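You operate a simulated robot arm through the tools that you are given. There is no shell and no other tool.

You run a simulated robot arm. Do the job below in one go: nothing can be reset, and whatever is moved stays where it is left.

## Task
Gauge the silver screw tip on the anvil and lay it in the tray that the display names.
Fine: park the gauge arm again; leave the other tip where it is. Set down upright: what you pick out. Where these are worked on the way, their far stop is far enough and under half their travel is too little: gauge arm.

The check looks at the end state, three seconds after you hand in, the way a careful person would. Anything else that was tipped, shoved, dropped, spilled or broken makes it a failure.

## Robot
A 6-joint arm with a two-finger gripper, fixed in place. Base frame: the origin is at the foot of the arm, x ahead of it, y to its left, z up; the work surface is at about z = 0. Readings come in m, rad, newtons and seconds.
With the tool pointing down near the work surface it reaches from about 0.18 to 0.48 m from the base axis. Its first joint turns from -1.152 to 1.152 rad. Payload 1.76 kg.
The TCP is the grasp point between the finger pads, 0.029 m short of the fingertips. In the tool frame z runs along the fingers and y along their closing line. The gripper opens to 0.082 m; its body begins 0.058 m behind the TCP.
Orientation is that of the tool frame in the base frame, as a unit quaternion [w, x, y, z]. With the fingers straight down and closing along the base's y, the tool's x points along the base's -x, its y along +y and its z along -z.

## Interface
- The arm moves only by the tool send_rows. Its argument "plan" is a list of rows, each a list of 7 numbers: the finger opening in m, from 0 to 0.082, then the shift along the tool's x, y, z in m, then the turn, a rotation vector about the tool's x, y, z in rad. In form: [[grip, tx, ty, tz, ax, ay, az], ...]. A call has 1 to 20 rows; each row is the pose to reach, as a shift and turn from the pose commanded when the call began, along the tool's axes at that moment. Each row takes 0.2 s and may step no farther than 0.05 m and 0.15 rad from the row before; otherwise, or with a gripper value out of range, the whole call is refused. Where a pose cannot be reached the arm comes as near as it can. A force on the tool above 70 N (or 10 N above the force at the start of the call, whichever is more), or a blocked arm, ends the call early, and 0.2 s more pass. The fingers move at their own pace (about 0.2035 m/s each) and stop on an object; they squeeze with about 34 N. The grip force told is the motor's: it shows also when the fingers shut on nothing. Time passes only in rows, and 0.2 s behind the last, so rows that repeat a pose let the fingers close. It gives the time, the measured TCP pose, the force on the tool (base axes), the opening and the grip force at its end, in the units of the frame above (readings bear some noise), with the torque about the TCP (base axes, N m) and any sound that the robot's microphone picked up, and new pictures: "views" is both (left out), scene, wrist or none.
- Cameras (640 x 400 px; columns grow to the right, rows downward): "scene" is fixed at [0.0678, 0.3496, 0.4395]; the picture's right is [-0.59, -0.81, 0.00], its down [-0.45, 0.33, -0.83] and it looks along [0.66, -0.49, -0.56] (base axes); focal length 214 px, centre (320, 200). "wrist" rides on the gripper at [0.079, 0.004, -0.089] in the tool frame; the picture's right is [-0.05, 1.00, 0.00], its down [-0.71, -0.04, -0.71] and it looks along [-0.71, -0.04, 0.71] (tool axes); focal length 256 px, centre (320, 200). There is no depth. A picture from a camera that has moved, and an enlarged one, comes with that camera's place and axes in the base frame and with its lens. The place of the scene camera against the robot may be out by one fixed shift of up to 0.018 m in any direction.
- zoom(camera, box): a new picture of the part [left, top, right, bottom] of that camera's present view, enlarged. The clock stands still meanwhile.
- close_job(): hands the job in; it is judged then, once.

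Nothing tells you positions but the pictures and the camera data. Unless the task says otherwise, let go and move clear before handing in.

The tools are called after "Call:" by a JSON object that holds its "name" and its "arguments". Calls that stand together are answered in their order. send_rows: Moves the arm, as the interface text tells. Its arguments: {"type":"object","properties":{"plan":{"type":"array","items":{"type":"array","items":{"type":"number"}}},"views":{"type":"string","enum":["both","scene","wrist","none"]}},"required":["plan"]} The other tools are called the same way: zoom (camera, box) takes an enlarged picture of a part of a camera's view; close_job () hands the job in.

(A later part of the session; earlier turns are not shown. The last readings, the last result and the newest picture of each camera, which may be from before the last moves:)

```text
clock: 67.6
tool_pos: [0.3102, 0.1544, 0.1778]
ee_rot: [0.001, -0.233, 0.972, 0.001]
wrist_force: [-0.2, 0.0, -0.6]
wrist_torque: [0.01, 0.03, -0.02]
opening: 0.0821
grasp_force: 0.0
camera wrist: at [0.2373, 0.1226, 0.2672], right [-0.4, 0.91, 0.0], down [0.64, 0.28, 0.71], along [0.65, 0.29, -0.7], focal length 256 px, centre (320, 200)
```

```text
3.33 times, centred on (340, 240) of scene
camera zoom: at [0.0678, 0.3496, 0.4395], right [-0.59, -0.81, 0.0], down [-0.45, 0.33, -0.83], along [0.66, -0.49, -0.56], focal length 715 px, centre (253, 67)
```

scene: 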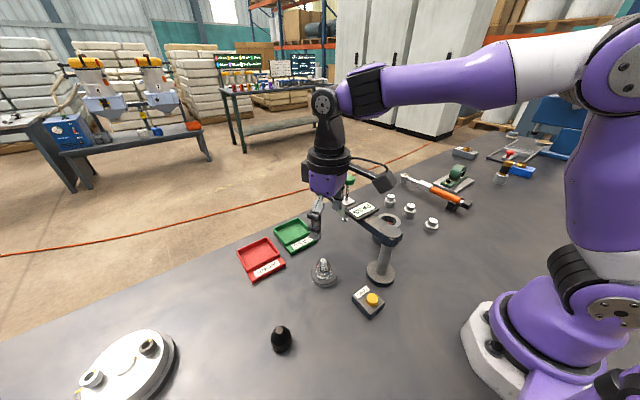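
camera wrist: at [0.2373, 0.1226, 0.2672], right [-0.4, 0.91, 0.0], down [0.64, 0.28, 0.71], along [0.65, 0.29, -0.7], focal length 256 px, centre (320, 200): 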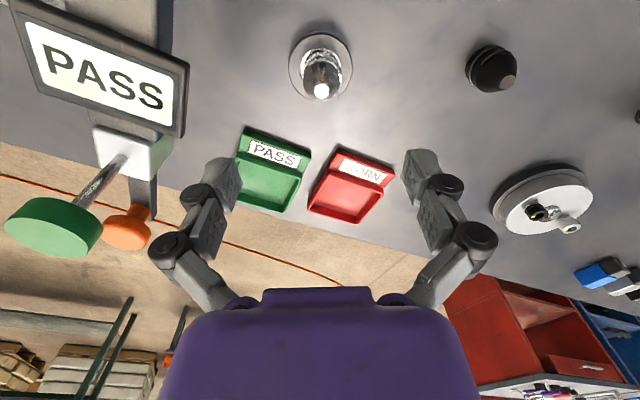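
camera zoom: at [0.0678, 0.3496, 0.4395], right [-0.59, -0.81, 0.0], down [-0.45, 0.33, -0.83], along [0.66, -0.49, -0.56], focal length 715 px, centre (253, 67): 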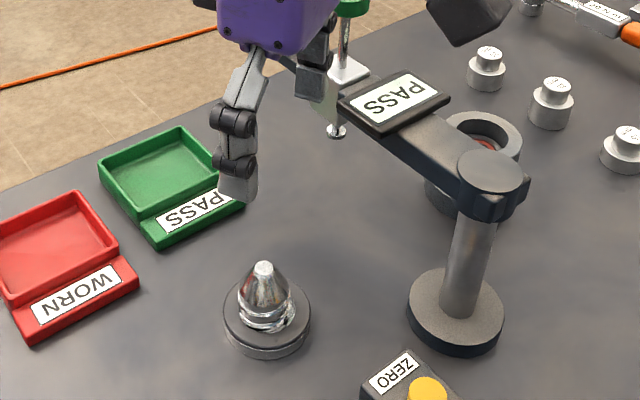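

The tip stands at about [0.317, 0.159] in the anvil. The PASS pocket (centre about [0.477, 0.150]) is a bit beyond straight-down reach, so I tilt the tool outward by 0.5 rad about the finger closing line and come down to just above the tip.

Call:
{"name": "send_rows", "arguments": {"plan": [[0.066, -0.003, 0.0005, 0.01, 0, -0.12, 0], [0.066, -0.006, 0.0011, 0.02, 0, -0.24, 0], [0.066, -0.008, 0.0011, 0.03, 0, -0.36, 0], [0.066, -0.008, 0.0011, 0.045, 0, -0.45, 0], [0.066, -0.008, 0.0011, 0.065, 0, -0.5, 0], [0.066, -0.008, 0.0011, 0.0775, 0, -0.5, 0], [0.066, -0.008, 0.0011, 0.0775, 0, -0.5, 0]], "views": "both"}}

Call:
{"name": "zoom", "arguments": {"camera": "wrist", "box": [220, 60, 420, 240]}}

Call:
{"name": "zoom", "arguments": {"camera": "scene", "box": [260, 180, 420, 300]}}

```text
clock: 69.2
tool_pos: [0.3192, 0.1603, 0.0992]
ee_rot: [0.242, -0.224, 0.942, 0.058]
wrist_force: [0.0, -0.6, 0.7]
wrist_torque: [0.0, 0.03, -0.01]
opening: 0.0659
grasp_force: 0.1
camera wrist: at [0.2162, 0.1131, 0.1397], right [-0.41, 0.91, 0.03], down [0.27, 0.09, 0.96], along [0.87, 0.4, -0.28], focal length 256 px, centre (320, 200)
```

scene: 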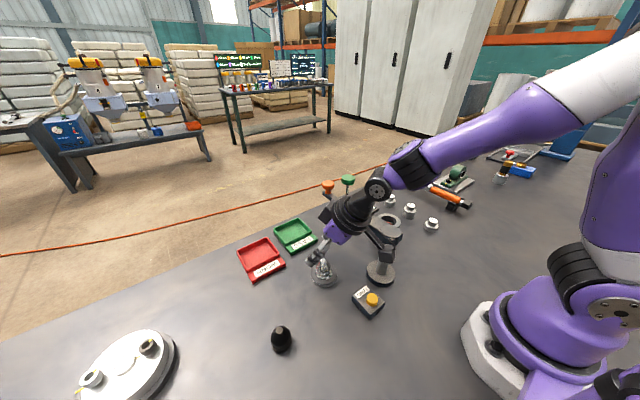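
wrist: 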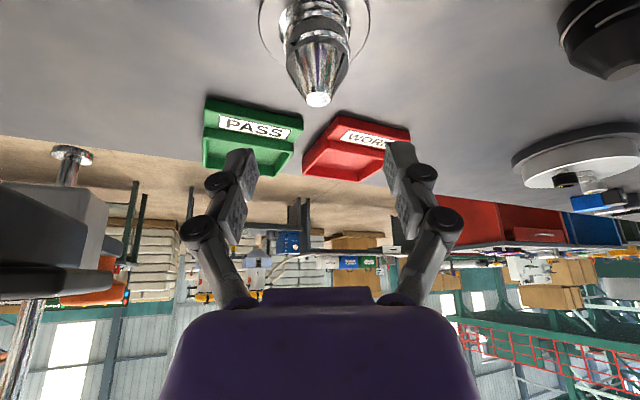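

```text
2.22 times, centred on (320, 150) of wrist
camera zoom: at [0.2162, 0.1131, 0.1397], right [-0.41, 0.91, 0.03], down [0.27, 0.09, 0.96], along [0.87, 0.4, -0.28], focal length 569 px, centre (320, 311)
```

zoom: 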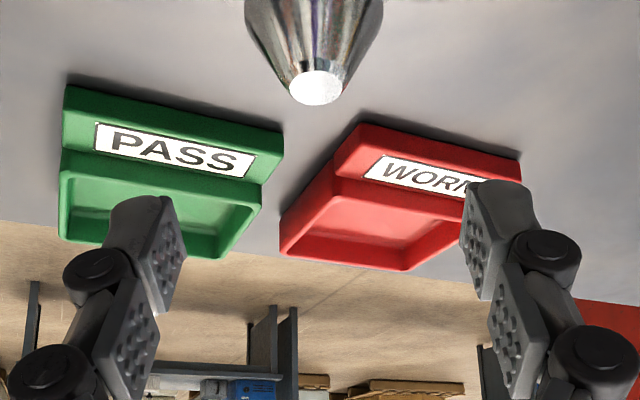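

```text
3.33 times, centred on (340, 240) of scene
camera zoom: at [0.0678, 0.3496, 0.4395], right [-0.59, -0.81, 0.0], down [-0.45, 0.33, -0.83], along [0.66, -0.49, -0.56], focal length 715 px, centre (253, 67)
```

zoom: 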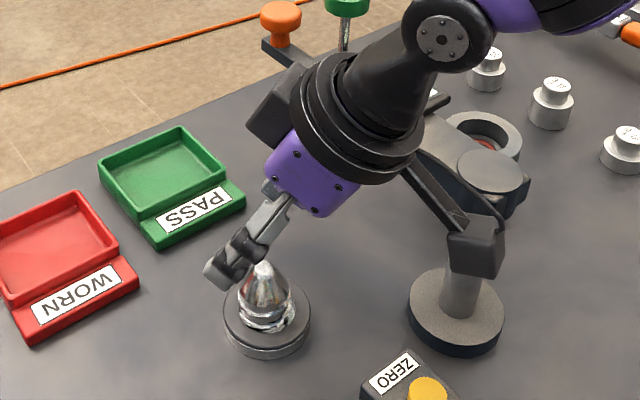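

Aligned within about 1 mm. I descend vertically (in the tilted tool frame) to just above the ring and check.

Call:
{"name": "send_rows", "arguments": {"plan": [[0.066, 0.0072, 0.0005, 0.0132, 0, 0, 0], [0.066, 0.0144, 0.0005, 0.0263, 0, 0, 0], [0.066, 0.0206, 0.0005, 0.0377, 0, 0, 0], [0.066, 0.0245, 0.0005, 0.0448, 0, 0, 0], [0.066, 0.0254, 0.0005, 0.0465, 0, 0, 0], [0.066, 0.0254, 0.0005, 0.0465, 0, 0, 0]], "views": "both"}}

Call:
{"name": "zoom", "arguments": {"camera": "wrist", "box": [220, 40, 420, 220]}}

Call:
{"name": "zoom", "arguments": {"camera": "scene", "box": [270, 210, 390, 310]}}

```text
clock: 70.6
tool_pos: [0.3191, 0.1602, 0.0443]
ee_rot: [0.242, -0.224, 0.942, 0.059]
wrist_force: [-0.7, 0.3, -0.5]
wrist_torque: [0.03, -0.02, 0.02]
opening: 0.0661
grasp_force: 0.1
camera wrist: at [0.216, 0.1143, 0.0851], right [-0.41, 0.91, 0.03], down [0.27, 0.09, 0.96], along [0.87, 0.4, -0.28], focal length 256 px, centre (320, 200)
```

scene: 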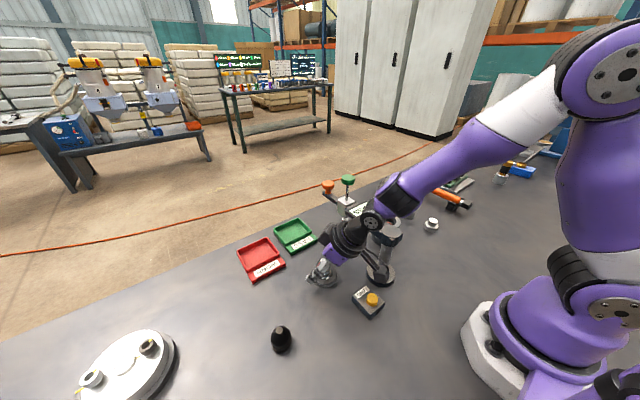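
wrist: 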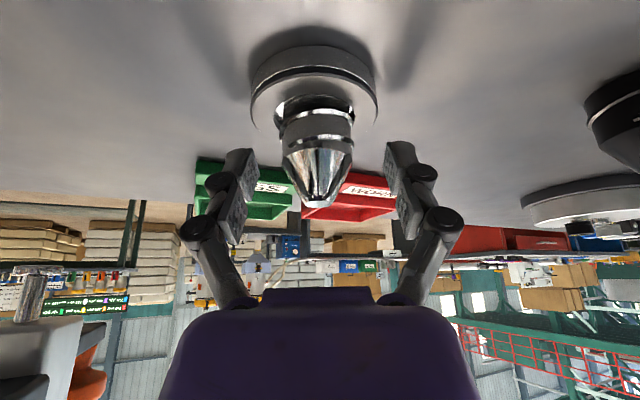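

```text
2.22 times, centred on (320, 130) of wrist
camera zoom: at [0.216, 0.1143, 0.0851], right [-0.41, 0.91, 0.03], down [0.27, 0.09, 0.96], along [0.87, 0.4, -0.28], focal length 569 px, centre (320, 356)
```

zoom: 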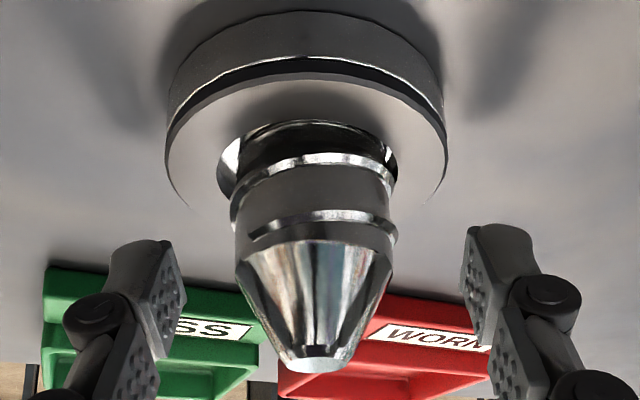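

```text
4.00 times, centred on (330, 260) of scene
camera zoom: at [0.0678, 0.3496, 0.4395], right [-0.59, -0.81, 0.0], down [-0.45, 0.33, -0.83], along [0.66, -0.49, -0.56], focal length 858 px, centre (280, -40)
```

zoom: 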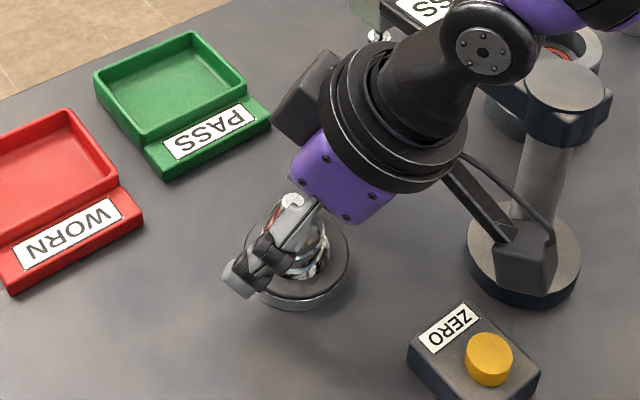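

I can see clearly both collars of the tip and the ring. The pads need to sit slightly lower to hold the upper collar well, so I lower 2 mm more, checking for contact.

Call:
{"name": "send_rows", "arguments": {"plan": [[0.066, 0.0005, 0.0003, 0.0009, 0, 0, 0], [0.066, 0.001, 0.0003, 0.0018, 0, 0, 0], [0.066, 0.001, 0.0003, 0.0018, 0, 0, 0]], "views": "wrist"}}

Call:
{"name": "zoom", "arguments": {"camera": "wrist", "box": [220, 40, 420, 220]}}

```text
clock: 71.4
tool_pos: [0.3179, 0.1622, 0.0439]
ee_rot: [0.241, -0.224, 0.943, 0.058]
wrist_force: [0.2, -0.1, 1.1]
wrist_torque: [-0.04, -0.02, 0.02]
opening: 0.0661
grasp_force: 0.0
camera wrist: at [0.2159, 0.1158, 0.0843], right [-0.41, 0.91, 0.03], down [0.27, 0.09, 0.96], along [0.87, 0.4, -0.28], focal length 256 px, centre (320, 200)
```

wrist: 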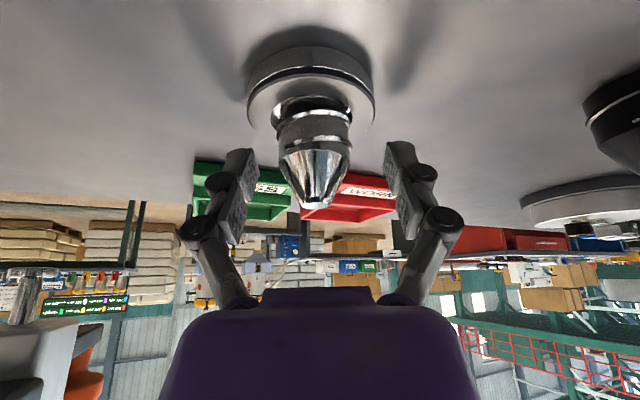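

```text
2.22 times, centred on (320, 130) of wrist
camera zoom: at [0.2159, 0.1158, 0.0843], right [-0.41, 0.91, 0.03], down [0.27, 0.09, 0.96], along [0.87, 0.4, -0.28], focal length 569 px, centre (320, 356)
```

zoom: 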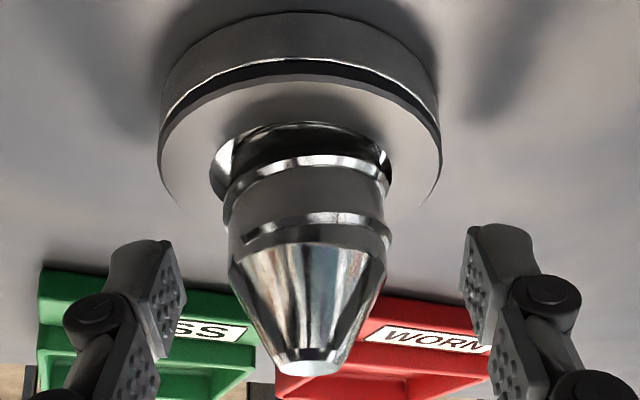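

No contact yet; the tip is about 2 mm left of centre between the pads. I correct that, go 1 mm lower and close.

Call:
{"name": "send_rows", "arguments": {"plan": [[0.066, 0.0002, -0.0018, 0.0004, 0, 0, 0], [0.066, 0.0005, -0.0018, 0.0009, 0, 0, 0], [0.05, 0.0005, -0.0018, 0.0009, 0, 0, 0], [0.036, 0.0005, -0.0018, 0.0009, 0, 0, 0], [0.02, 0.0005, -0.0018, 0.0009, 0, 0, 0], [0.01, 0.0005, -0.0018, 0.0009, 0, 0, 0], [0.01, 0.0005, -0.0018, 0.0009, 0, 0, 0]], "views": "both"}}

Call:
{"name": "zoom", "arguments": {"camera": "wrist", "box": [220, 40, 420, 220]}}

Call:
{"name": "zoom", "arguments": {"camera": "scene", "box": [280, 230, 370, 300]}}

```text
clock: 73.0
tool_pos: [0.3194, 0.1595, 0.0427]
ee_rot: [0.242, -0.223, 0.942, 0.058]
wrist_force: [-1.1, -2.5, 7.2]
wrist_torque: [-0.15, 0.03, -0.03]
opening: 0.0305
grasp_force: 34.1
camera wrist: at [0.2175, 0.1142, 0.0831], right [-0.41, 0.91, 0.03], down [0.26, 0.09, 0.96], along [0.87, 0.4, -0.28], focal length 256 px, centre (320, 200)
```

scene: 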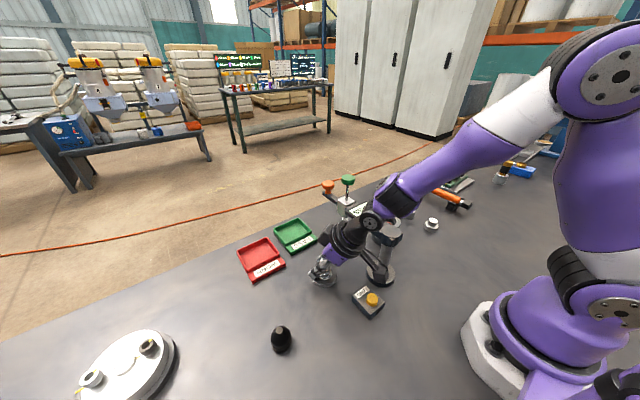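
wrist: 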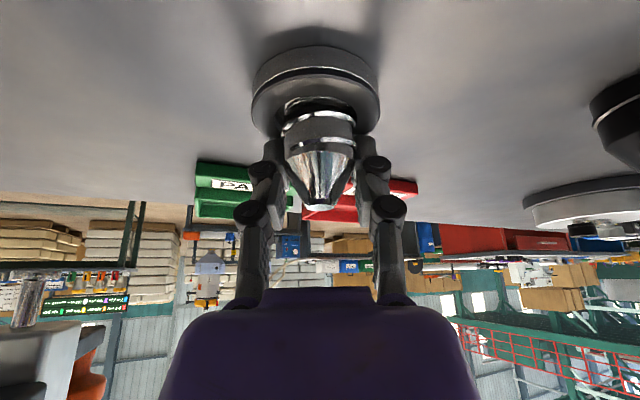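

```text
2.22 times, centred on (320, 130) of wrist
camera zoom: at [0.2175, 0.1142, 0.0831], right [-0.41, 0.91, 0.03], down [0.26, 0.09, 0.96], along [0.87, 0.4, -0.28], focal length 569 px, centre (320, 356)
```

zoom: 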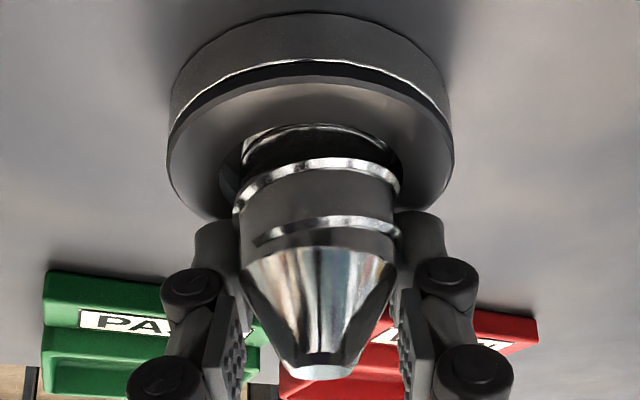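

```text
5.71 times, centred on (325, 265) of scene
camera zoom: at [0.0678, 0.3496, 0.4395], right [-0.59, -0.81, 0.0], down [-0.45, 0.33, -0.83], along [0.66, -0.49, -0.56], focal length 1226 px, centre (291, -171)
```

zoom: 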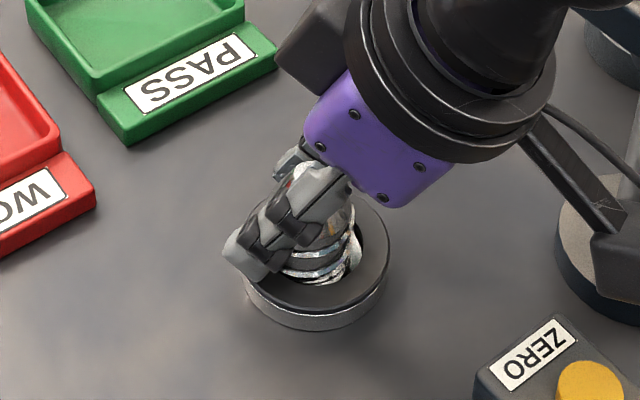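

The grip closed on the cone's shoulder (30.5 mm, pushing the tip down), like the one that slipped. I open, and lower in 1 mm steps while feeling for the ring, to get the pads onto the collar.

Call:
{"name": "send_rows", "arguments": {"plan": [[0.04, 0, 0, 0, 0, 0, 0], [0.05, 0, 0, 0, 0, 0, 0], [0.05, 0.0005, 0.0, 0.0009, 0, 0, 0], [0.05, 0.00096, 0.0, 0.00176, 0, 0, 0], [0.05, 0.00096, 0.0, 0.00176, 0, 0, 0]], "views": "wrist"}}

Call:
{"name": "zoom", "arguments": {"camera": "wrist", "box": [220, 40, 420, 220]}}

```text
clock: 74.2
tool_pos: [0.3201, 0.1592, 0.0412]
ee_rot: [0.242, -0.224, 0.942, 0.058]
wrist_force: [0.0, -0.4, -0.6]
wrist_torque: [-0.01, 0.0, -0.02]
opening: 0.0501
grasp_force: 0.0
camera wrist: at [0.2177, 0.1133, 0.0813], right [-0.41, 0.91, 0.03], down [0.27, 0.09, 0.96], along [0.87, 0.4, -0.28], focal length 256 px, centre (320, 200)
```

wrist: 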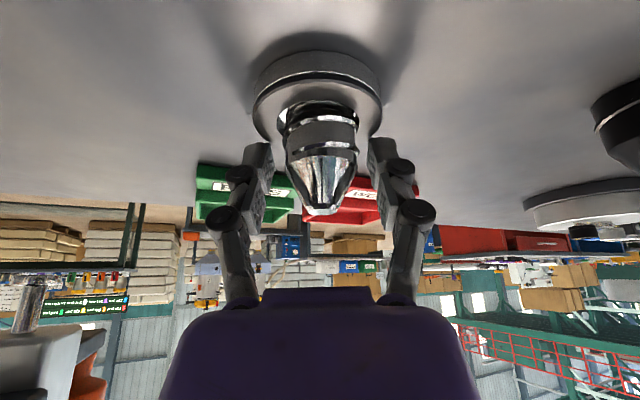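

```text
2.22 times, centred on (320, 130) of wrist
camera zoom: at [0.2177, 0.1133, 0.0813], right [-0.41, 0.91, 0.03], down [0.27, 0.09, 0.96], along [0.87, 0.4, -0.28], focal length 569 px, centre (320, 356)
```

zoom: 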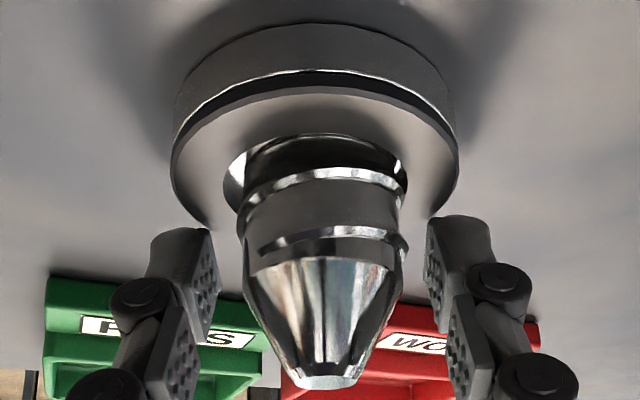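

No contact yet. I lower another 2 mm in 1 mm steps.

Call:
{"name": "send_rows", "arguments": {"plan": [[0.05, 0.0005, 0.0, 0.0009, 0, 0, 0], [0.05, 0.0005, 0.0, 0.0009, 0, 0, 0], [0.05, 0.00096, 0.0, 0.00176, 0, 0, 0], [0.05, 0.00096, 0.0, 0.00176, 0, 0, 0]], "views": "wrist"}}

Call:
{"name": "zoom", "arguments": {"camera": "wrist", "box": [220, 40, 420, 220]}}

Call:
{"name": "zoom", "arguments": {"camera": "scene", "box": [280, 230, 370, 300]}}

```text
clock: 75.2
tool_pos: [0.3215, 0.1604, 0.0407]
ee_rot: [0.243, -0.224, 0.942, 0.058]
wrist_force: [-5.1, -4.6, 22.8]
wrist_torque: [-0.18, -0.1, -0.02]
opening: 0.0505
grasp_force: 11.9
camera wrist: at [0.2188, 0.1136, 0.0798], right [-0.41, 0.91, 0.03], down [0.26, 0.09, 0.96], along [0.87, 0.4, -0.28], focal length 256 px, centre (320, 200)
```

wrist: 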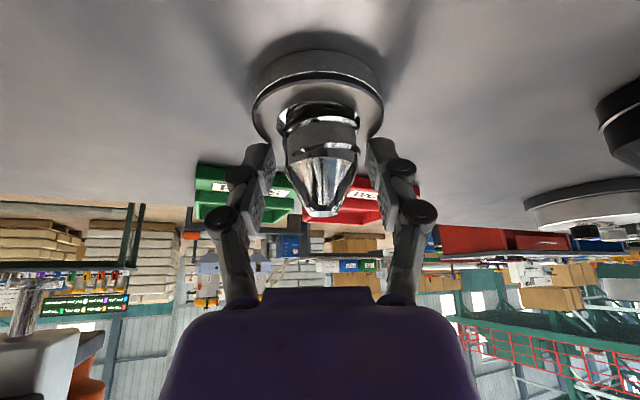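

```text
2.22 times, centred on (320, 130) of wrist
camera zoom: at [0.2188, 0.1136, 0.0798], right [-0.41, 0.91, 0.03], down [0.26, 0.09, 0.96], along [0.87, 0.4, -0.28], focal length 569 px, centre (320, 356)
```

zoom: 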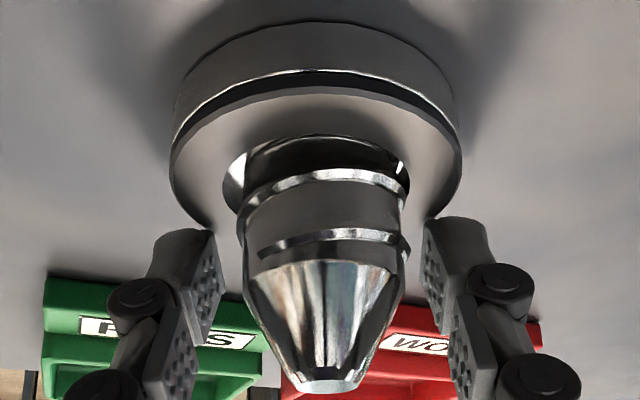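

```text
5.71 times, centred on (325, 265) of scene
camera zoom: at [0.0678, 0.3496, 0.4395], right [-0.59, -0.81, 0.0], down [-0.45, 0.33, -0.83], along [0.66, -0.49, -0.56], focal length 1226 px, centre (291, -171)
```

zoom: 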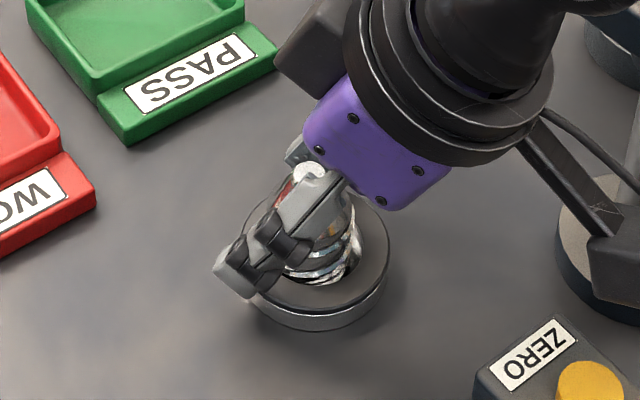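

Now I feel the fingertips on the ring. I back off 1 mm and close slowly, then judge the grip by opening and force.

Call:
{"name": "send_rows", "arguments": {"plan": [[0.05, -0.0004, 0.0, -0.0007, 0, 0, 0], [0.05, -0.0004, 0.0, -0.0007, 0, 0, 0], [0.042, -0.0004, 0.0, -0.0007, 0, 0, 0], [0.036, -0.0004, 0.0, -0.0007, 0, 0, 0], [0.032, -0.0004, 0.0, -0.0007, 0, 0, 0], [0.028, -0.0004, 0.0, -0.0007, 0, 0, 0], [0.02, -0.0004, 0.0, -0.0007, 0, 0, 0], [0.01, -0.0004, 0.0, -0.0007, 0, 0, 0], [0.01, -0.0004, 0.0, -0.0007, 0, 0, 0]], "views": "wrist"}}

Call:
{"name": "zoom", "arguments": {"camera": "wrist", "box": [220, 40, 420, 220]}}

```text
clock: 75.9
tool_pos: [0.3218, 0.1599, 0.0434]
ee_rot: [0.246, -0.224, 0.941, 0.06]
wrist_force: [0.6, -2.5, 22.5]
wrist_torque: [-0.19, 0.28, 0.12]
opening: 0.0303
grasp_force: 36.0
stopped in row 3: the force on the tool passed its limit at 75 N (the readings are from after the stop); the commanded pose is now the measured one
camera wrist: at [0.2188, 0.1138, 0.0822], right [-0.41, 0.91, 0.03], down [0.26, 0.09, 0.96], along [0.88, 0.4, -0.27], focal length 256 px, centre (320, 200)
```

wrist: 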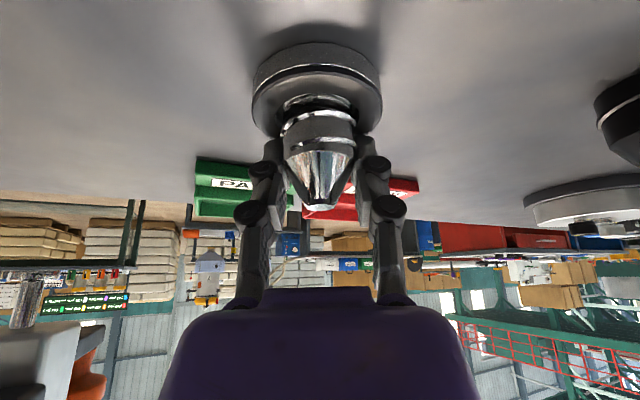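

```text
2.22 times, centred on (320, 130) of wrist
camera zoom: at [0.2188, 0.1138, 0.0822], right [-0.41, 0.91, 0.03], down [0.26, 0.09, 0.96], along [0.88, 0.4, -0.27], focal length 569 px, centre (320, 356)
```

zoom: 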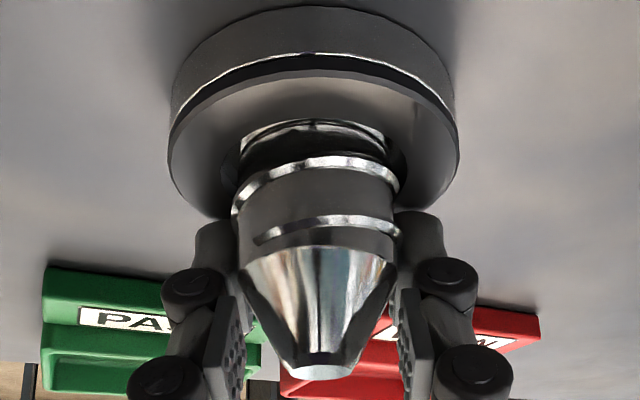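

The fingers evidently reach lower as they close, which pressed them on the ring; the arm stopped safely with the tip gripped and standing straight. I ease up very slowly to relieve this and test whether the tip follows.

Call:
{"name": "send_rows", "arguments": {"plan": [[0.01, -0.0005, 0.0, -0.0009, 0, 0, 0], [0.01, -0.001, 0.0, -0.0018, 0, 0, 0], [0.01, -0.0015, 0.0, -0.0026, 0, 0, 0], [0.01, -0.0019, 0.0, -0.0035, 0, 0, 0], [0.01, -0.0019, 0.0, -0.0035, 0, 0, 0]], "views": "wrist"}}

Call:
{"name": "zoom", "arguments": {"camera": "wrist", "box": [220, 40, 420, 220]}}

Call:
{"name": "zoom", "arguments": {"camera": "scene", "box": [280, 230, 370, 300]}}

```text
clock: 77.1
tool_pos: [0.32, 0.1611, 0.0443]
ee_rot: [0.242, -0.223, 0.943, 0.058]
wrist_force: [-0.8, 1.4, -2.2]
wrist_torque: [0.05, -0.02, -0.02]
opening: 0.03
grasp_force: 34.1
camera wrist: at [0.2177, 0.1138, 0.0853], right [-0.41, 0.91, 0.03], down [0.27, 0.09, 0.96], along [0.87, 0.4, -0.28], focal length 256 px, centre (320, 200)
```

wrist: 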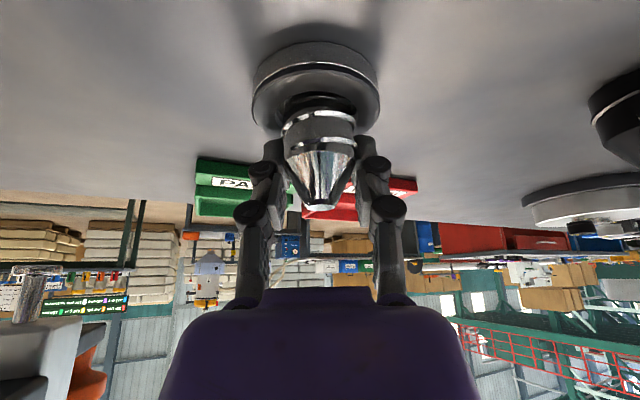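

```text
2.22 times, centred on (320, 130) of wrist
camera zoom: at [0.2177, 0.1138, 0.0853], right [-0.41, 0.91, 0.03], down [0.27, 0.09, 0.96], along [0.87, 0.4, -0.28], focal length 569 px, centre (320, 356)
```

zoom: 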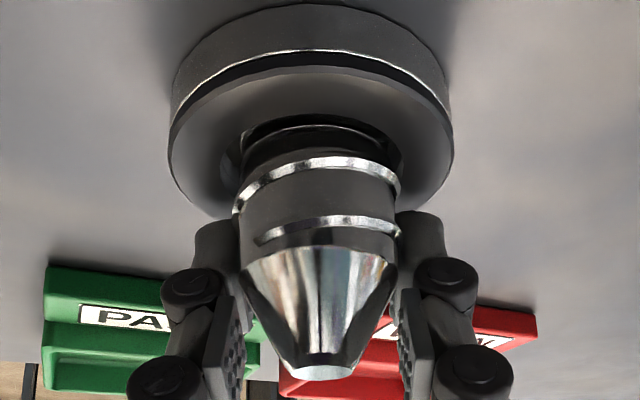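

```text
5.71 times, centred on (325, 265) of scene
camera zoom: at [0.0678, 0.3496, 0.4395], right [-0.59, -0.81, 0.0], down [-0.45, 0.33, -0.83], along [0.66, -0.49, -0.56], focal length 1226 px, centre (291, -171)
```

zoom: 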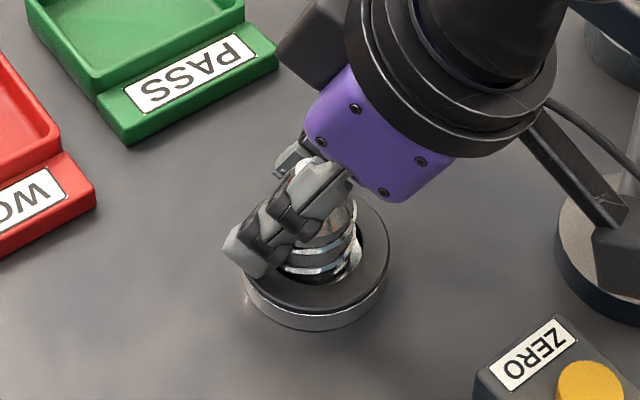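

The tip follows without slipping and I carry its weight, but the grip is shallow. I lift it just clear of the ring, and move it very slowly a few centimetres outward to free table, where I can set it down and regrip deeper.

Call:
{"name": "send_rows", "arguments": {"plan": [[0.01, -0.0005, 0, -0.0009, 0, 0, 0], [0.01, -0.0012, 0, -0.0022, 0, 0, 0], [0.01, -0.0019, 0, -0.0035, 0, 0, 0], [0.01, -0.0026, 0, -0.0048, 0, 0, 0], [0.01, -0.0031, 0, -0.0057, 0, 0, 0], [0.01, -0.0031, 0, -0.0057, 0, 0, 0]], "views": "both"}}

Call:
{"name": "zoom", "arguments": {"camera": "wrist", "box": [220, 40, 420, 220]}}

Call:
{"name": "zoom", "arguments": {"camera": "scene", "box": [280, 230, 370, 300]}}

```text
clock: 78.5
tool_pos: [0.3188, 0.1609, 0.0519]
ee_rot: [0.243, -0.223, 0.942, 0.058]
wrist_force: [0.4, 0.7, -1.7]
wrist_torque: [-0.02, 0.0, 0.01]
opening: 0.0301
grasp_force: 33.9
camera wrist: at [0.217, 0.1137, 0.092], right [-0.41, 0.91, 0.03], down [0.26, 0.09, 0.96], along [0.87, 0.4, -0.28], focal length 256 px, centre (320, 200)
```

scene: 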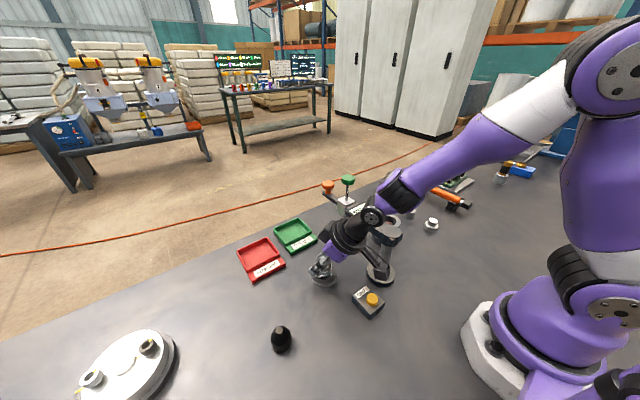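
wrist: 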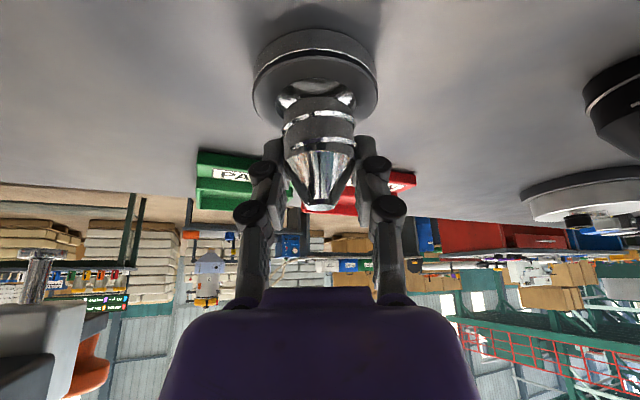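

```text
2.22 times, centred on (320, 130) of wrist
camera zoom: at [0.217, 0.1137, 0.092], right [-0.41, 0.91, 0.03], down [0.26, 0.09, 0.96], along [0.87, 0.4, -0.28], focal length 569 px, centre (320, 356)
```

zoom: 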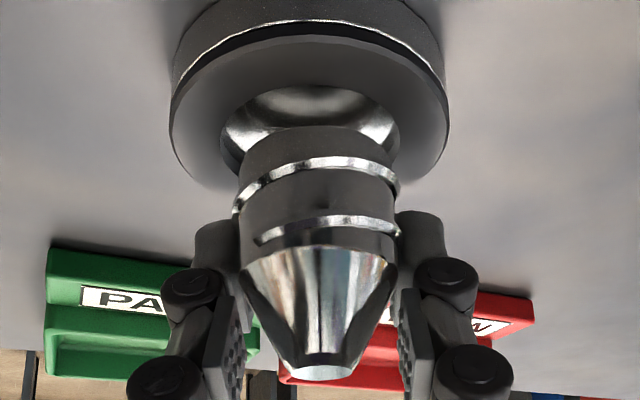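

```text
5.71 times, centred on (325, 265) of scene
camera zoom: at [0.0678, 0.3496, 0.4395], right [-0.59, -0.81, 0.0], down [-0.45, 0.33, -0.83], along [0.66, -0.49, -0.56], focal length 1226 px, centre (291, -171)
```

zoom: 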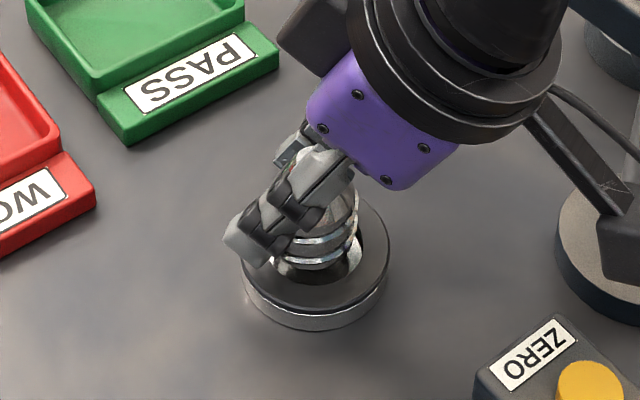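

The tip hangs straight with its base about 5 mm above the ring. I rise 3 mm more and move it slowly outward over free table.

Call:
{"name": "send_rows", "arguments": {"plan": [[0.01, -0.0007, 0, -0.0013, 0, 0, 0], [0.01, -0.0014, 0, -0.0026, 0, 0, 0], [0.01, -0.003, -0.0009, -0.0018, 0, 0, 0], [0.01, -0.0054, -0.0022, -0.0005, 0, 0, 0], [0.01, -0.0083, -0.0039, 0.0011, 0, 0, 0], [0.01, -0.0115, -0.0058, 0.0029, 0, 0, 0], [0.01, -0.0148, -0.0077, 0.0047, 0, 0, 0], [0.01, -0.0181, -0.0096, 0.0065, 0, 0, 0], [0.01, -0.0214, -0.0115, 0.0083, 0, 0, 0], [0.01, -0.0247, -0.0134, 0.0101, 0, 0, 0], [0.01, -0.028, -0.0153, 0.0119, 0, 0, 0], [0.01, -0.0313, -0.0172, 0.0137, 0, 0, 0], [0.01, -0.0346, -0.0191, 0.0155, 0, 0, 0], [0.01, -0.0374, -0.0207, 0.017, 0, 0, 0], [0.01, -0.0395, -0.0218, 0.0181, 0, 0, 0], [0.01, -0.0406, -0.0224, 0.0188, 0, 0, 0], [0.01, -0.0406, -0.0224, 0.0188, 0, 0, 0]], "views": "both"}}

Call:
{"name": "zoom", "arguments": {"camera": "wrist", "box": [220, 40, 420, 220]}}

Call:
{"name": "zoom", "arguments": {"camera": "scene", "box": [260, 210, 370, 300]}}

```text
clock: 82.1
tool_pos: [0.3691, 0.1599, 0.054]
ee_rot: [0.243, -0.224, 0.942, 0.059]
wrist_force: [0.8, -0.4, -2.0]
wrist_torque: [-0.01, 0.0, -0.04]
opening: 0.0304
grasp_force: 34.0
camera wrist: at [0.2668, 0.1136, 0.0947], right [-0.41, 0.91, 0.03], down [0.26, 0.09, 0.96], along [0.87, 0.4, -0.28], focal length 256 px, centre (320, 200)
```

scene: 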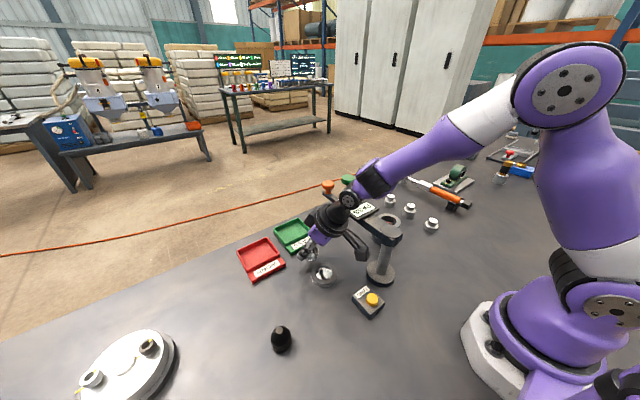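
wrist: 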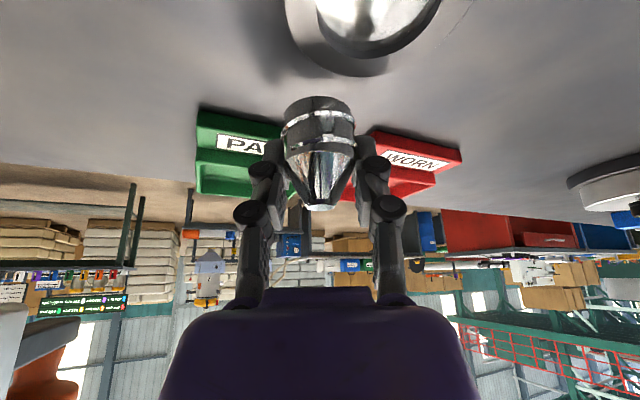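

```text
2.22 times, centred on (320, 130) of wrist
camera zoom: at [0.2668, 0.1136, 0.0947], right [-0.41, 0.91, 0.03], down [0.26, 0.09, 0.96], along [0.87, 0.4, -0.28], focal length 569 px, centre (320, 356)
```

zoom: 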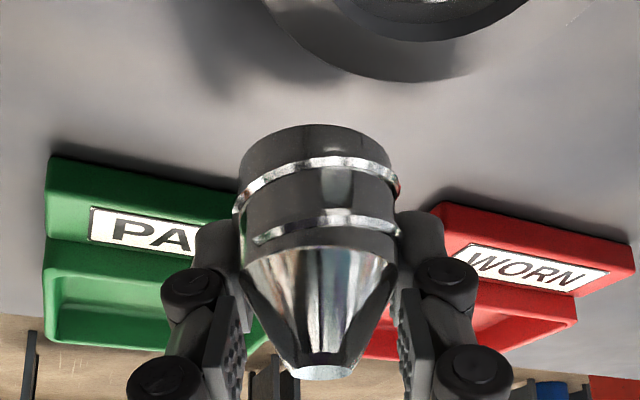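

```text
4.44 times, centred on (315, 255) of scene
camera zoom: at [0.0678, 0.3496, 0.4395], right [-0.59, -0.81, 0.0], down [-0.45, 0.33, -0.83], along [0.66, -0.49, -0.56], focal length 953 px, centre (342, -44)
```

zoom: 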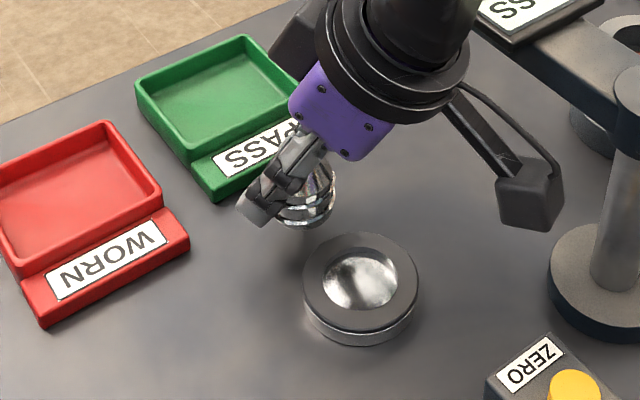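

The tip is held steady at this gentle pace (no slip over 5 cm), so I continue slowly: rise 14 mm and move toward the PASS tray while turning the yaw to line up with the pocket.

Call:
{"name": "send_rows", "arguments": {"plan": [[0.01, -0.001, 0, -0.0018, 0, 0, 0], [0.01, -0.0023, 0, -0.0043, 0, 0, 0], [0.01, -0.0037, 0, -0.0068, 0, 0, 0], [0.01, -0.005, 0, -0.0092, 0, 0, 0], [0.01, -0.0062, 0, -0.0113, 0, 0, 0], [0.01, -0.0067, 0, -0.0123, 0, 0, 0], [0.01, -0.0083, -0.0012, -0.0114, 0.0038, 0, 0.007], [0.01, -0.0115, -0.0035, -0.0097, 0.0115, 0, 0.0211], [0.01, -0.0156, -0.0064, -0.0075, 0.0211, 0, 0.0386], [0.01, -0.0196, -0.0093, -0.0053, 0.0307, 0, 0.0562], [0.01, -0.0236, -0.0122, -0.0031, 0.0403, 0, 0.0737], [0.01, -0.0276, -0.0151, -0.0009, 0.0499, 0, 0.0913], [0.01, -0.0317, -0.0179, 0.0013, 0.0595, 0, 0.1088], [0.01, -0.0357, -0.0208, 0.0035, 0.069, 0, 0.1264], [0.01, -0.0397, -0.0237, 0.0057, 0.0786, 0, 0.1439], [0.01, -0.0437, -0.0266, 0.0079, 0.0882, 0, 0.1615], [0.01, -0.047, -0.029, 0.0097, 0.0959, 0, 0.1755], [0.01, -0.0494, -0.0307, 0.011, 0.1017, 0, 0.186], [0.01, -0.0502, -0.0313, 0.0114, 0.1036, 0, 0.1895]], "views": "both"}}

Call:
{"name": "zoom", "arguments": {"camera": "wrist", "box": [220, 40, 420, 220]}}

Call:
{"name": "zoom", "arguments": {"camera": "scene", "box": [240, 190, 350, 280]}}

```text
clock: 86.1
tool_pos: [0.4275, 0.1534, 0.0681]
ee_rot: [0.246, -0.121, 0.961, 0.032]
wrist_force: [-0.7, 0.5, -2.7]
wrist_torque: [-0.02, -0.03, -0.01]
opening: 0.0304
grasp_force: 34.2
camera wrist: at [0.3172, 0.1302, 0.1088], right [-0.2, 0.98, 0.03], down [0.28, 0.03, 0.96], along [0.94, 0.2, -0.28], focal length 256 px, centre (320, 200)
```

scene: 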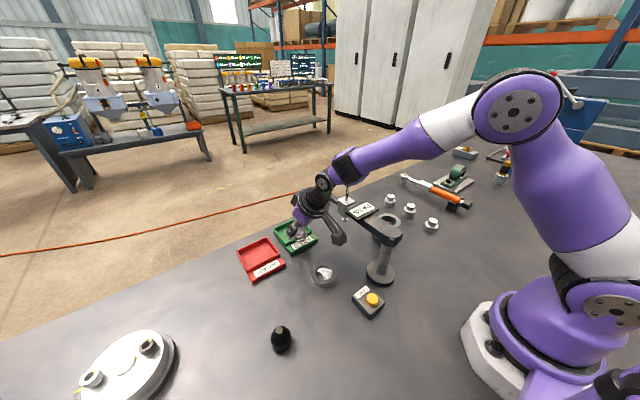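
wrist: 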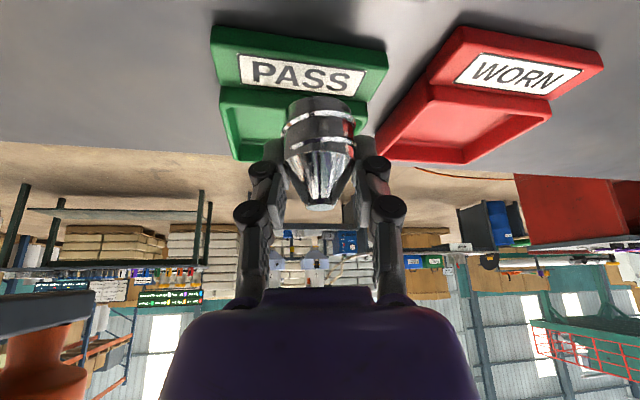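

```text
2.22 times, centred on (320, 130) of wrist
camera zoom: at [0.3172, 0.1302, 0.1088], right [-0.2, 0.98, 0.03], down [0.28, 0.03, 0.96], along [0.94, 0.2, -0.28], focal length 569 px, centre (320, 356)
```

zoom: 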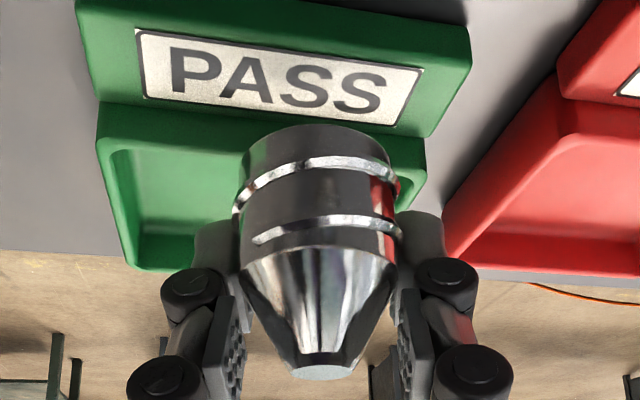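

```text
4.44 times, centred on (295, 235) of scene
camera zoom: at [0.0678, 0.3496, 0.4395], right [-0.59, -0.81, 0.0], down [-0.45, 0.33, -0.83], along [0.66, -0.49, -0.56], focal length 953 px, centre (431, 44)
```

zoom: 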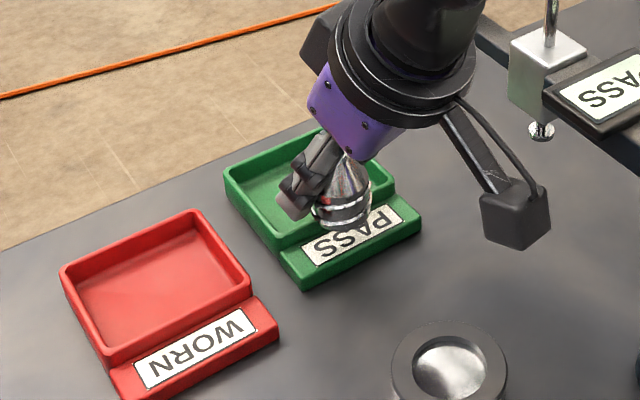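

The tip hangs steady just before the PASS pocket. I continue slowly over the pocket centre, about [0.476, 0.147].

Call:
{"name": "send_rows", "arguments": {"plan": [[0.01, -0.0016, -0.0008, 0.0009, 0.0035, 0, 0.0063], [0.01, -0.0048, -0.0023, 0.0026, 0.0104, 0, 0.019], [0.01, -0.0087, -0.0041, 0.0048, 0.019, 0, 0.0348], [0.01, -0.0127, -0.006, 0.0069, 0.0276, 0, 0.0506], [0.01, -0.0167, -0.0079, 0.0091, 0.0362, 0, 0.0664], [0.01, -0.0207, -0.0098, 0.0113, 0.0449, 0, 0.0822], [0.01, -0.0247, -0.0117, 0.0135, 0.0535, 0, 0.098], [0.01, -0.0286, -0.0135, 0.0156, 0.0621, 0, 0.1138], [0.01, -0.0326, -0.0154, 0.0178, 0.0708, 0, 0.1296], [0.01, -0.0362, -0.0171, 0.0197, 0.0785, 0, 0.1438], [0.01, -0.0386, -0.0182, 0.021, 0.0837, 0, 0.1533], [0.01, -0.0398, -0.0188, 0.0217, 0.0863, 0, 0.158], [0.01, -0.0398, -0.0188, 0.0217, 0.0863, 0, 0.158]], "views": "both"}}

Call:
{"name": "zoom", "arguments": {"camera": "wrist", "box": [220, 40, 420, 220]}}

Call:
{"name": "zoom", "arguments": {"camera": "scene", "box": [240, 190, 350, 280]}}

```text
clock: 88.9
tool_pos: [0.477, 0.1467, 0.0687]
ee_rot: [0.249, -0.034, 0.968, 0.011]
wrist_force: [0.1, 1.2, -2.5]
wrist_torque: [-0.04, -0.02, 0.01]
opening: 0.0303
grasp_force: 34.2
camera wrist: at [0.3644, 0.1438, 0.1089], right [-0.03, 1.0, 0.03], down [0.28, -0.02, 0.96], along [0.96, 0.03, -0.28], focal length 256 px, centre (320, 200)
```

scene: 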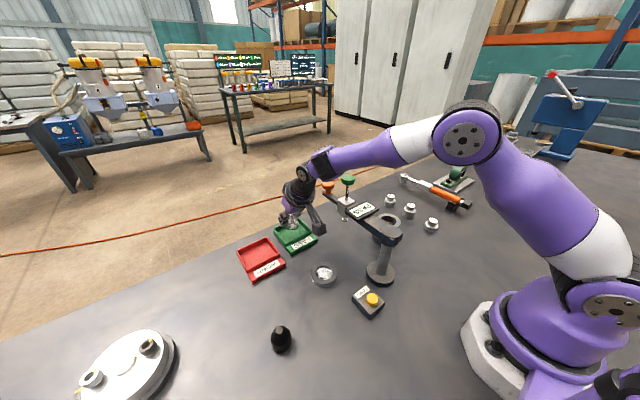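
wrist: 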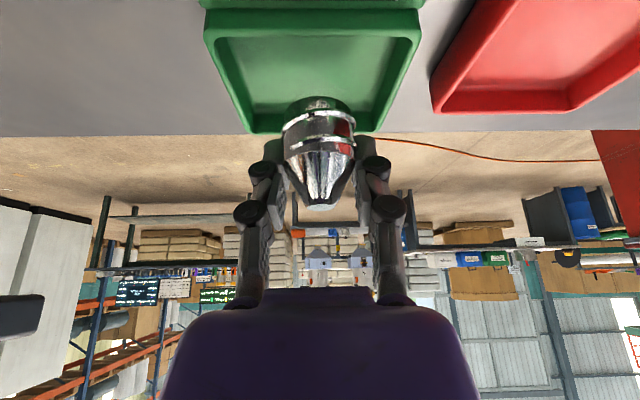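

```text
2.22 times, centred on (320, 130) of wrist
camera zoom: at [0.3644, 0.1438, 0.1089], right [-0.03, 1.0, 0.03], down [0.28, -0.02, 0.96], along [0.96, 0.03, -0.28], focal length 569 px, centre (320, 356)
```

zoom: 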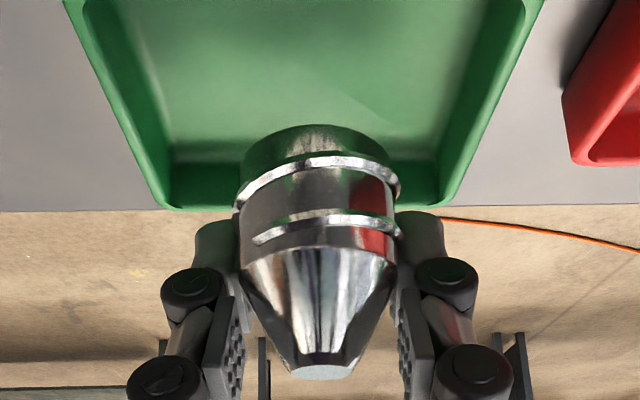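

```text
4.44 times, centred on (295, 235) of scene
camera zoom: at [0.0678, 0.3496, 0.4395], right [-0.59, -0.81, 0.0], down [-0.45, 0.33, -0.83], along [0.66, -0.49, -0.56], focal length 953 px, centre (431, 44)
```

zoom: 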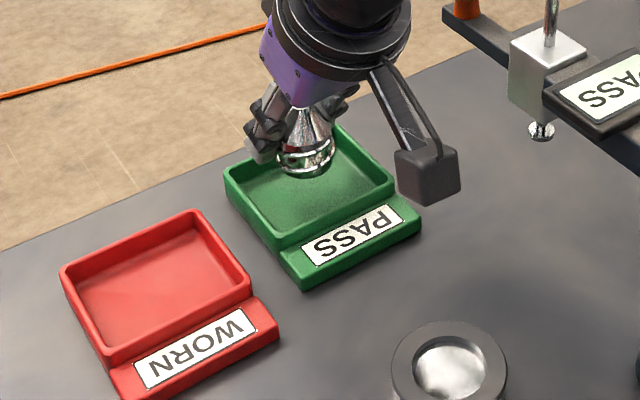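

The tip is over the PASS pocket. Before lowering I check closely whether it is hanging upright.

Call:
{"name": "zoom", "arguments": {"camera": "scene", "box": [275, 205, 325, 250]}}

Call:
{"name": "zoom", "arguments": {"camera": "wrist", "box": [270, 80, 370, 220]}}

```text
8.89 times, centred on (300, 228) of scene
camera zoom: at [0.0678, 0.3496, 0.4395], right [-0.59, -0.81, 0.0], down [-0.45, 0.33, -0.83], along [0.66, -0.49, -0.56], focal length 1906 px, centre (498, -44)
```

zoom: 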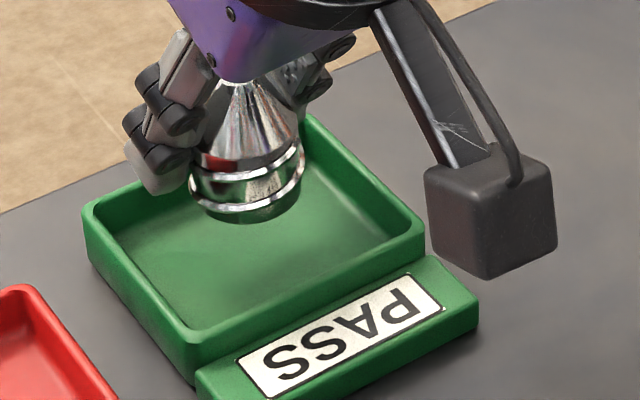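

```text
2.86 times, centred on (320, 150) of wrist
camera zoom: at [0.3644, 0.1438, 0.1089], right [-0.03, 1.0, 0.03], down [0.28, -0.02, 0.96], along [0.96, 0.03, -0.28], focal length 731 px, centre (320, 343)
```

zoom: 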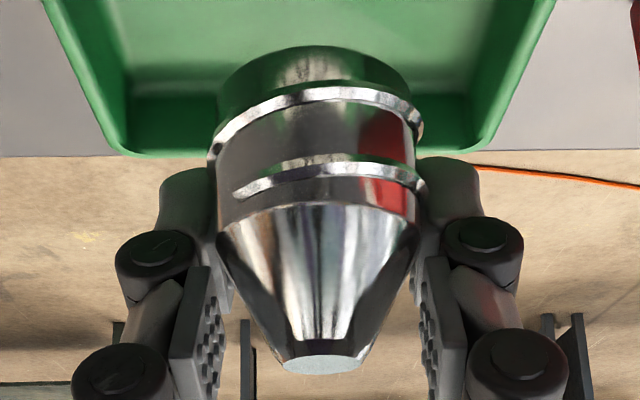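

The tip hangs upright to within a few degrees, centred over the pocket. I lower it slowly, shifting back 3 mm toward the pocket centre.

Call:
{"name": "send_rows", "arguments": {"plan": [[0.01, 0.0027, 0, 0.0019, 0, 0, 0], [0.01, 0.0064, 0, 0.0056, 0, 0, 0], [0.01, 0.0088, 0, 0.01, 0, 0, 0], [0.01, 0.0112, 0, 0.0144, 0, 0, 0], [0.01, 0.0131, 0, 0.0179, 0, 0, 0], [0.01, 0.0146, 0, 0.0205, 0, 0, 0], [0.01, 0.0146, 0, 0.0205, 0, 0, 0]], "views": "both"}}

Call:
{"name": "zoom", "arguments": {"camera": "scene", "box": [265, 205, 335, 255]}}

Call:
{"name": "zoom", "arguments": {"camera": "wrist", "box": [220, 40, 420, 220]}}

```text
clock: 90.5
tool_pos: [0.4734, 0.1468, 0.0434]
ee_rot: [0.249, -0.035, 0.968, 0.01]
wrist_force: [-0.1, -0.1, -1.9]
wrist_torque: [-0.02, -0.03, -0.02]
opening: 0.0301
grasp_force: 34.3
camera wrist: at [0.3609, 0.1437, 0.0842], right [-0.03, 1.0, 0.03], down [0.28, -0.02, 0.96], along [0.96, 0.03, -0.28], focal length 256 px, centre (320, 200)
```

scene: 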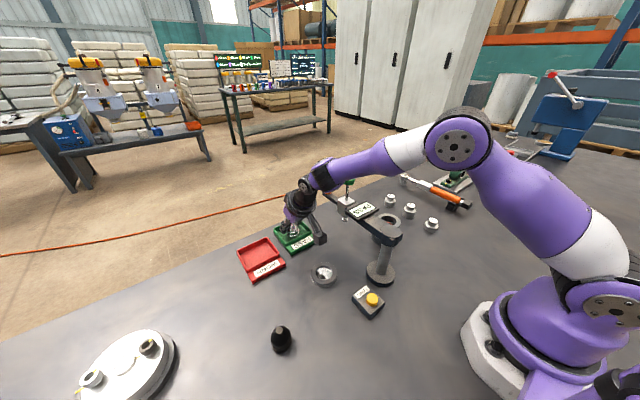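
wrist: 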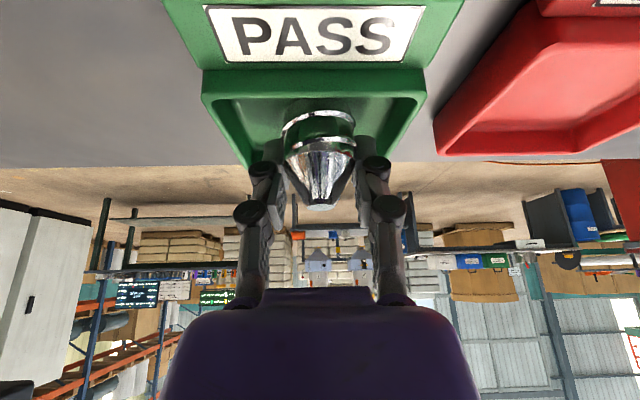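

```text
8.00 times, centred on (300, 230) of scene
camera zoom: at [0.0678, 0.3496, 0.4395], right [-0.59, -0.81, 0.0], down [-0.45, 0.33, -0.83], along [0.66, -0.49, -0.56], focal length 1716 px, centre (480, -40)
```

zoom: 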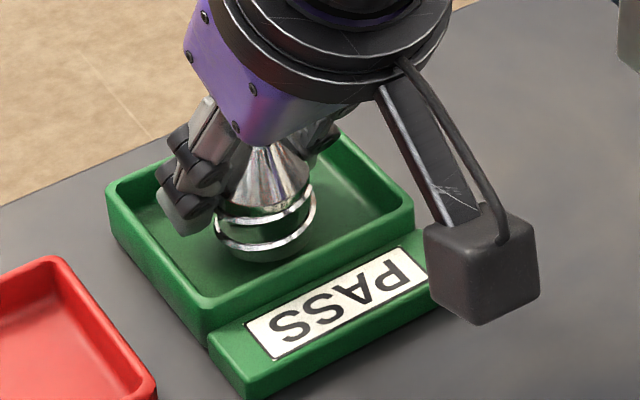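

```text
2.22 times, centred on (320, 130) of wrist
camera zoom: at [0.3609, 0.1437, 0.0842], right [-0.03, 1.0, 0.03], down [0.28, -0.02, 0.96], along [0.96, 0.03, -0.28], focal length 569 px, centre (320, 356)
```

zoom: 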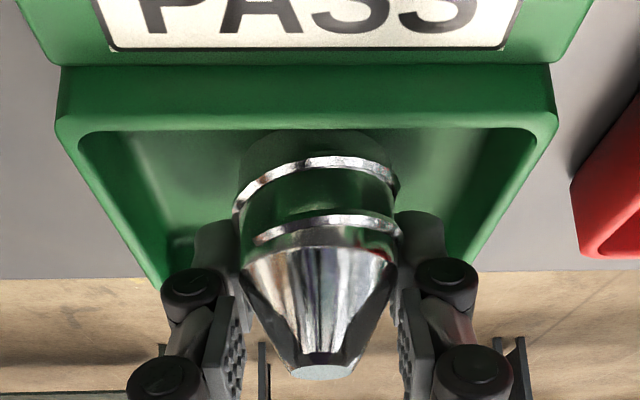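

The tip's base is now a few millimetres above the pocket floor. I lower in 1 mm steps to feel the floor.

Call:
{"name": "send_rows", "arguments": {"plan": [[0.01, 0.0005, 0, 0.0009, 0, 0, 0], [0.01, 0.001, 0, 0.0018, 0, 0, 0], [0.01, 0.0014, 0, 0.0026, 0, 0, 0], [0.01, 0.0014, 0, 0.0026, 0, 0, 0]], "views": "none"}}

```text
clock: 91.5
tool_pos: [0.4752, 0.1465, 0.0412]
ee_rot: [0.249, -0.034, 0.968, 0.01]
wrist_force: [0.3, -0.9, -2.5]
wrist_torque: [-0.02, -0.02, 0.02]
opening: 0.0303
grasp_force: 33.6
```

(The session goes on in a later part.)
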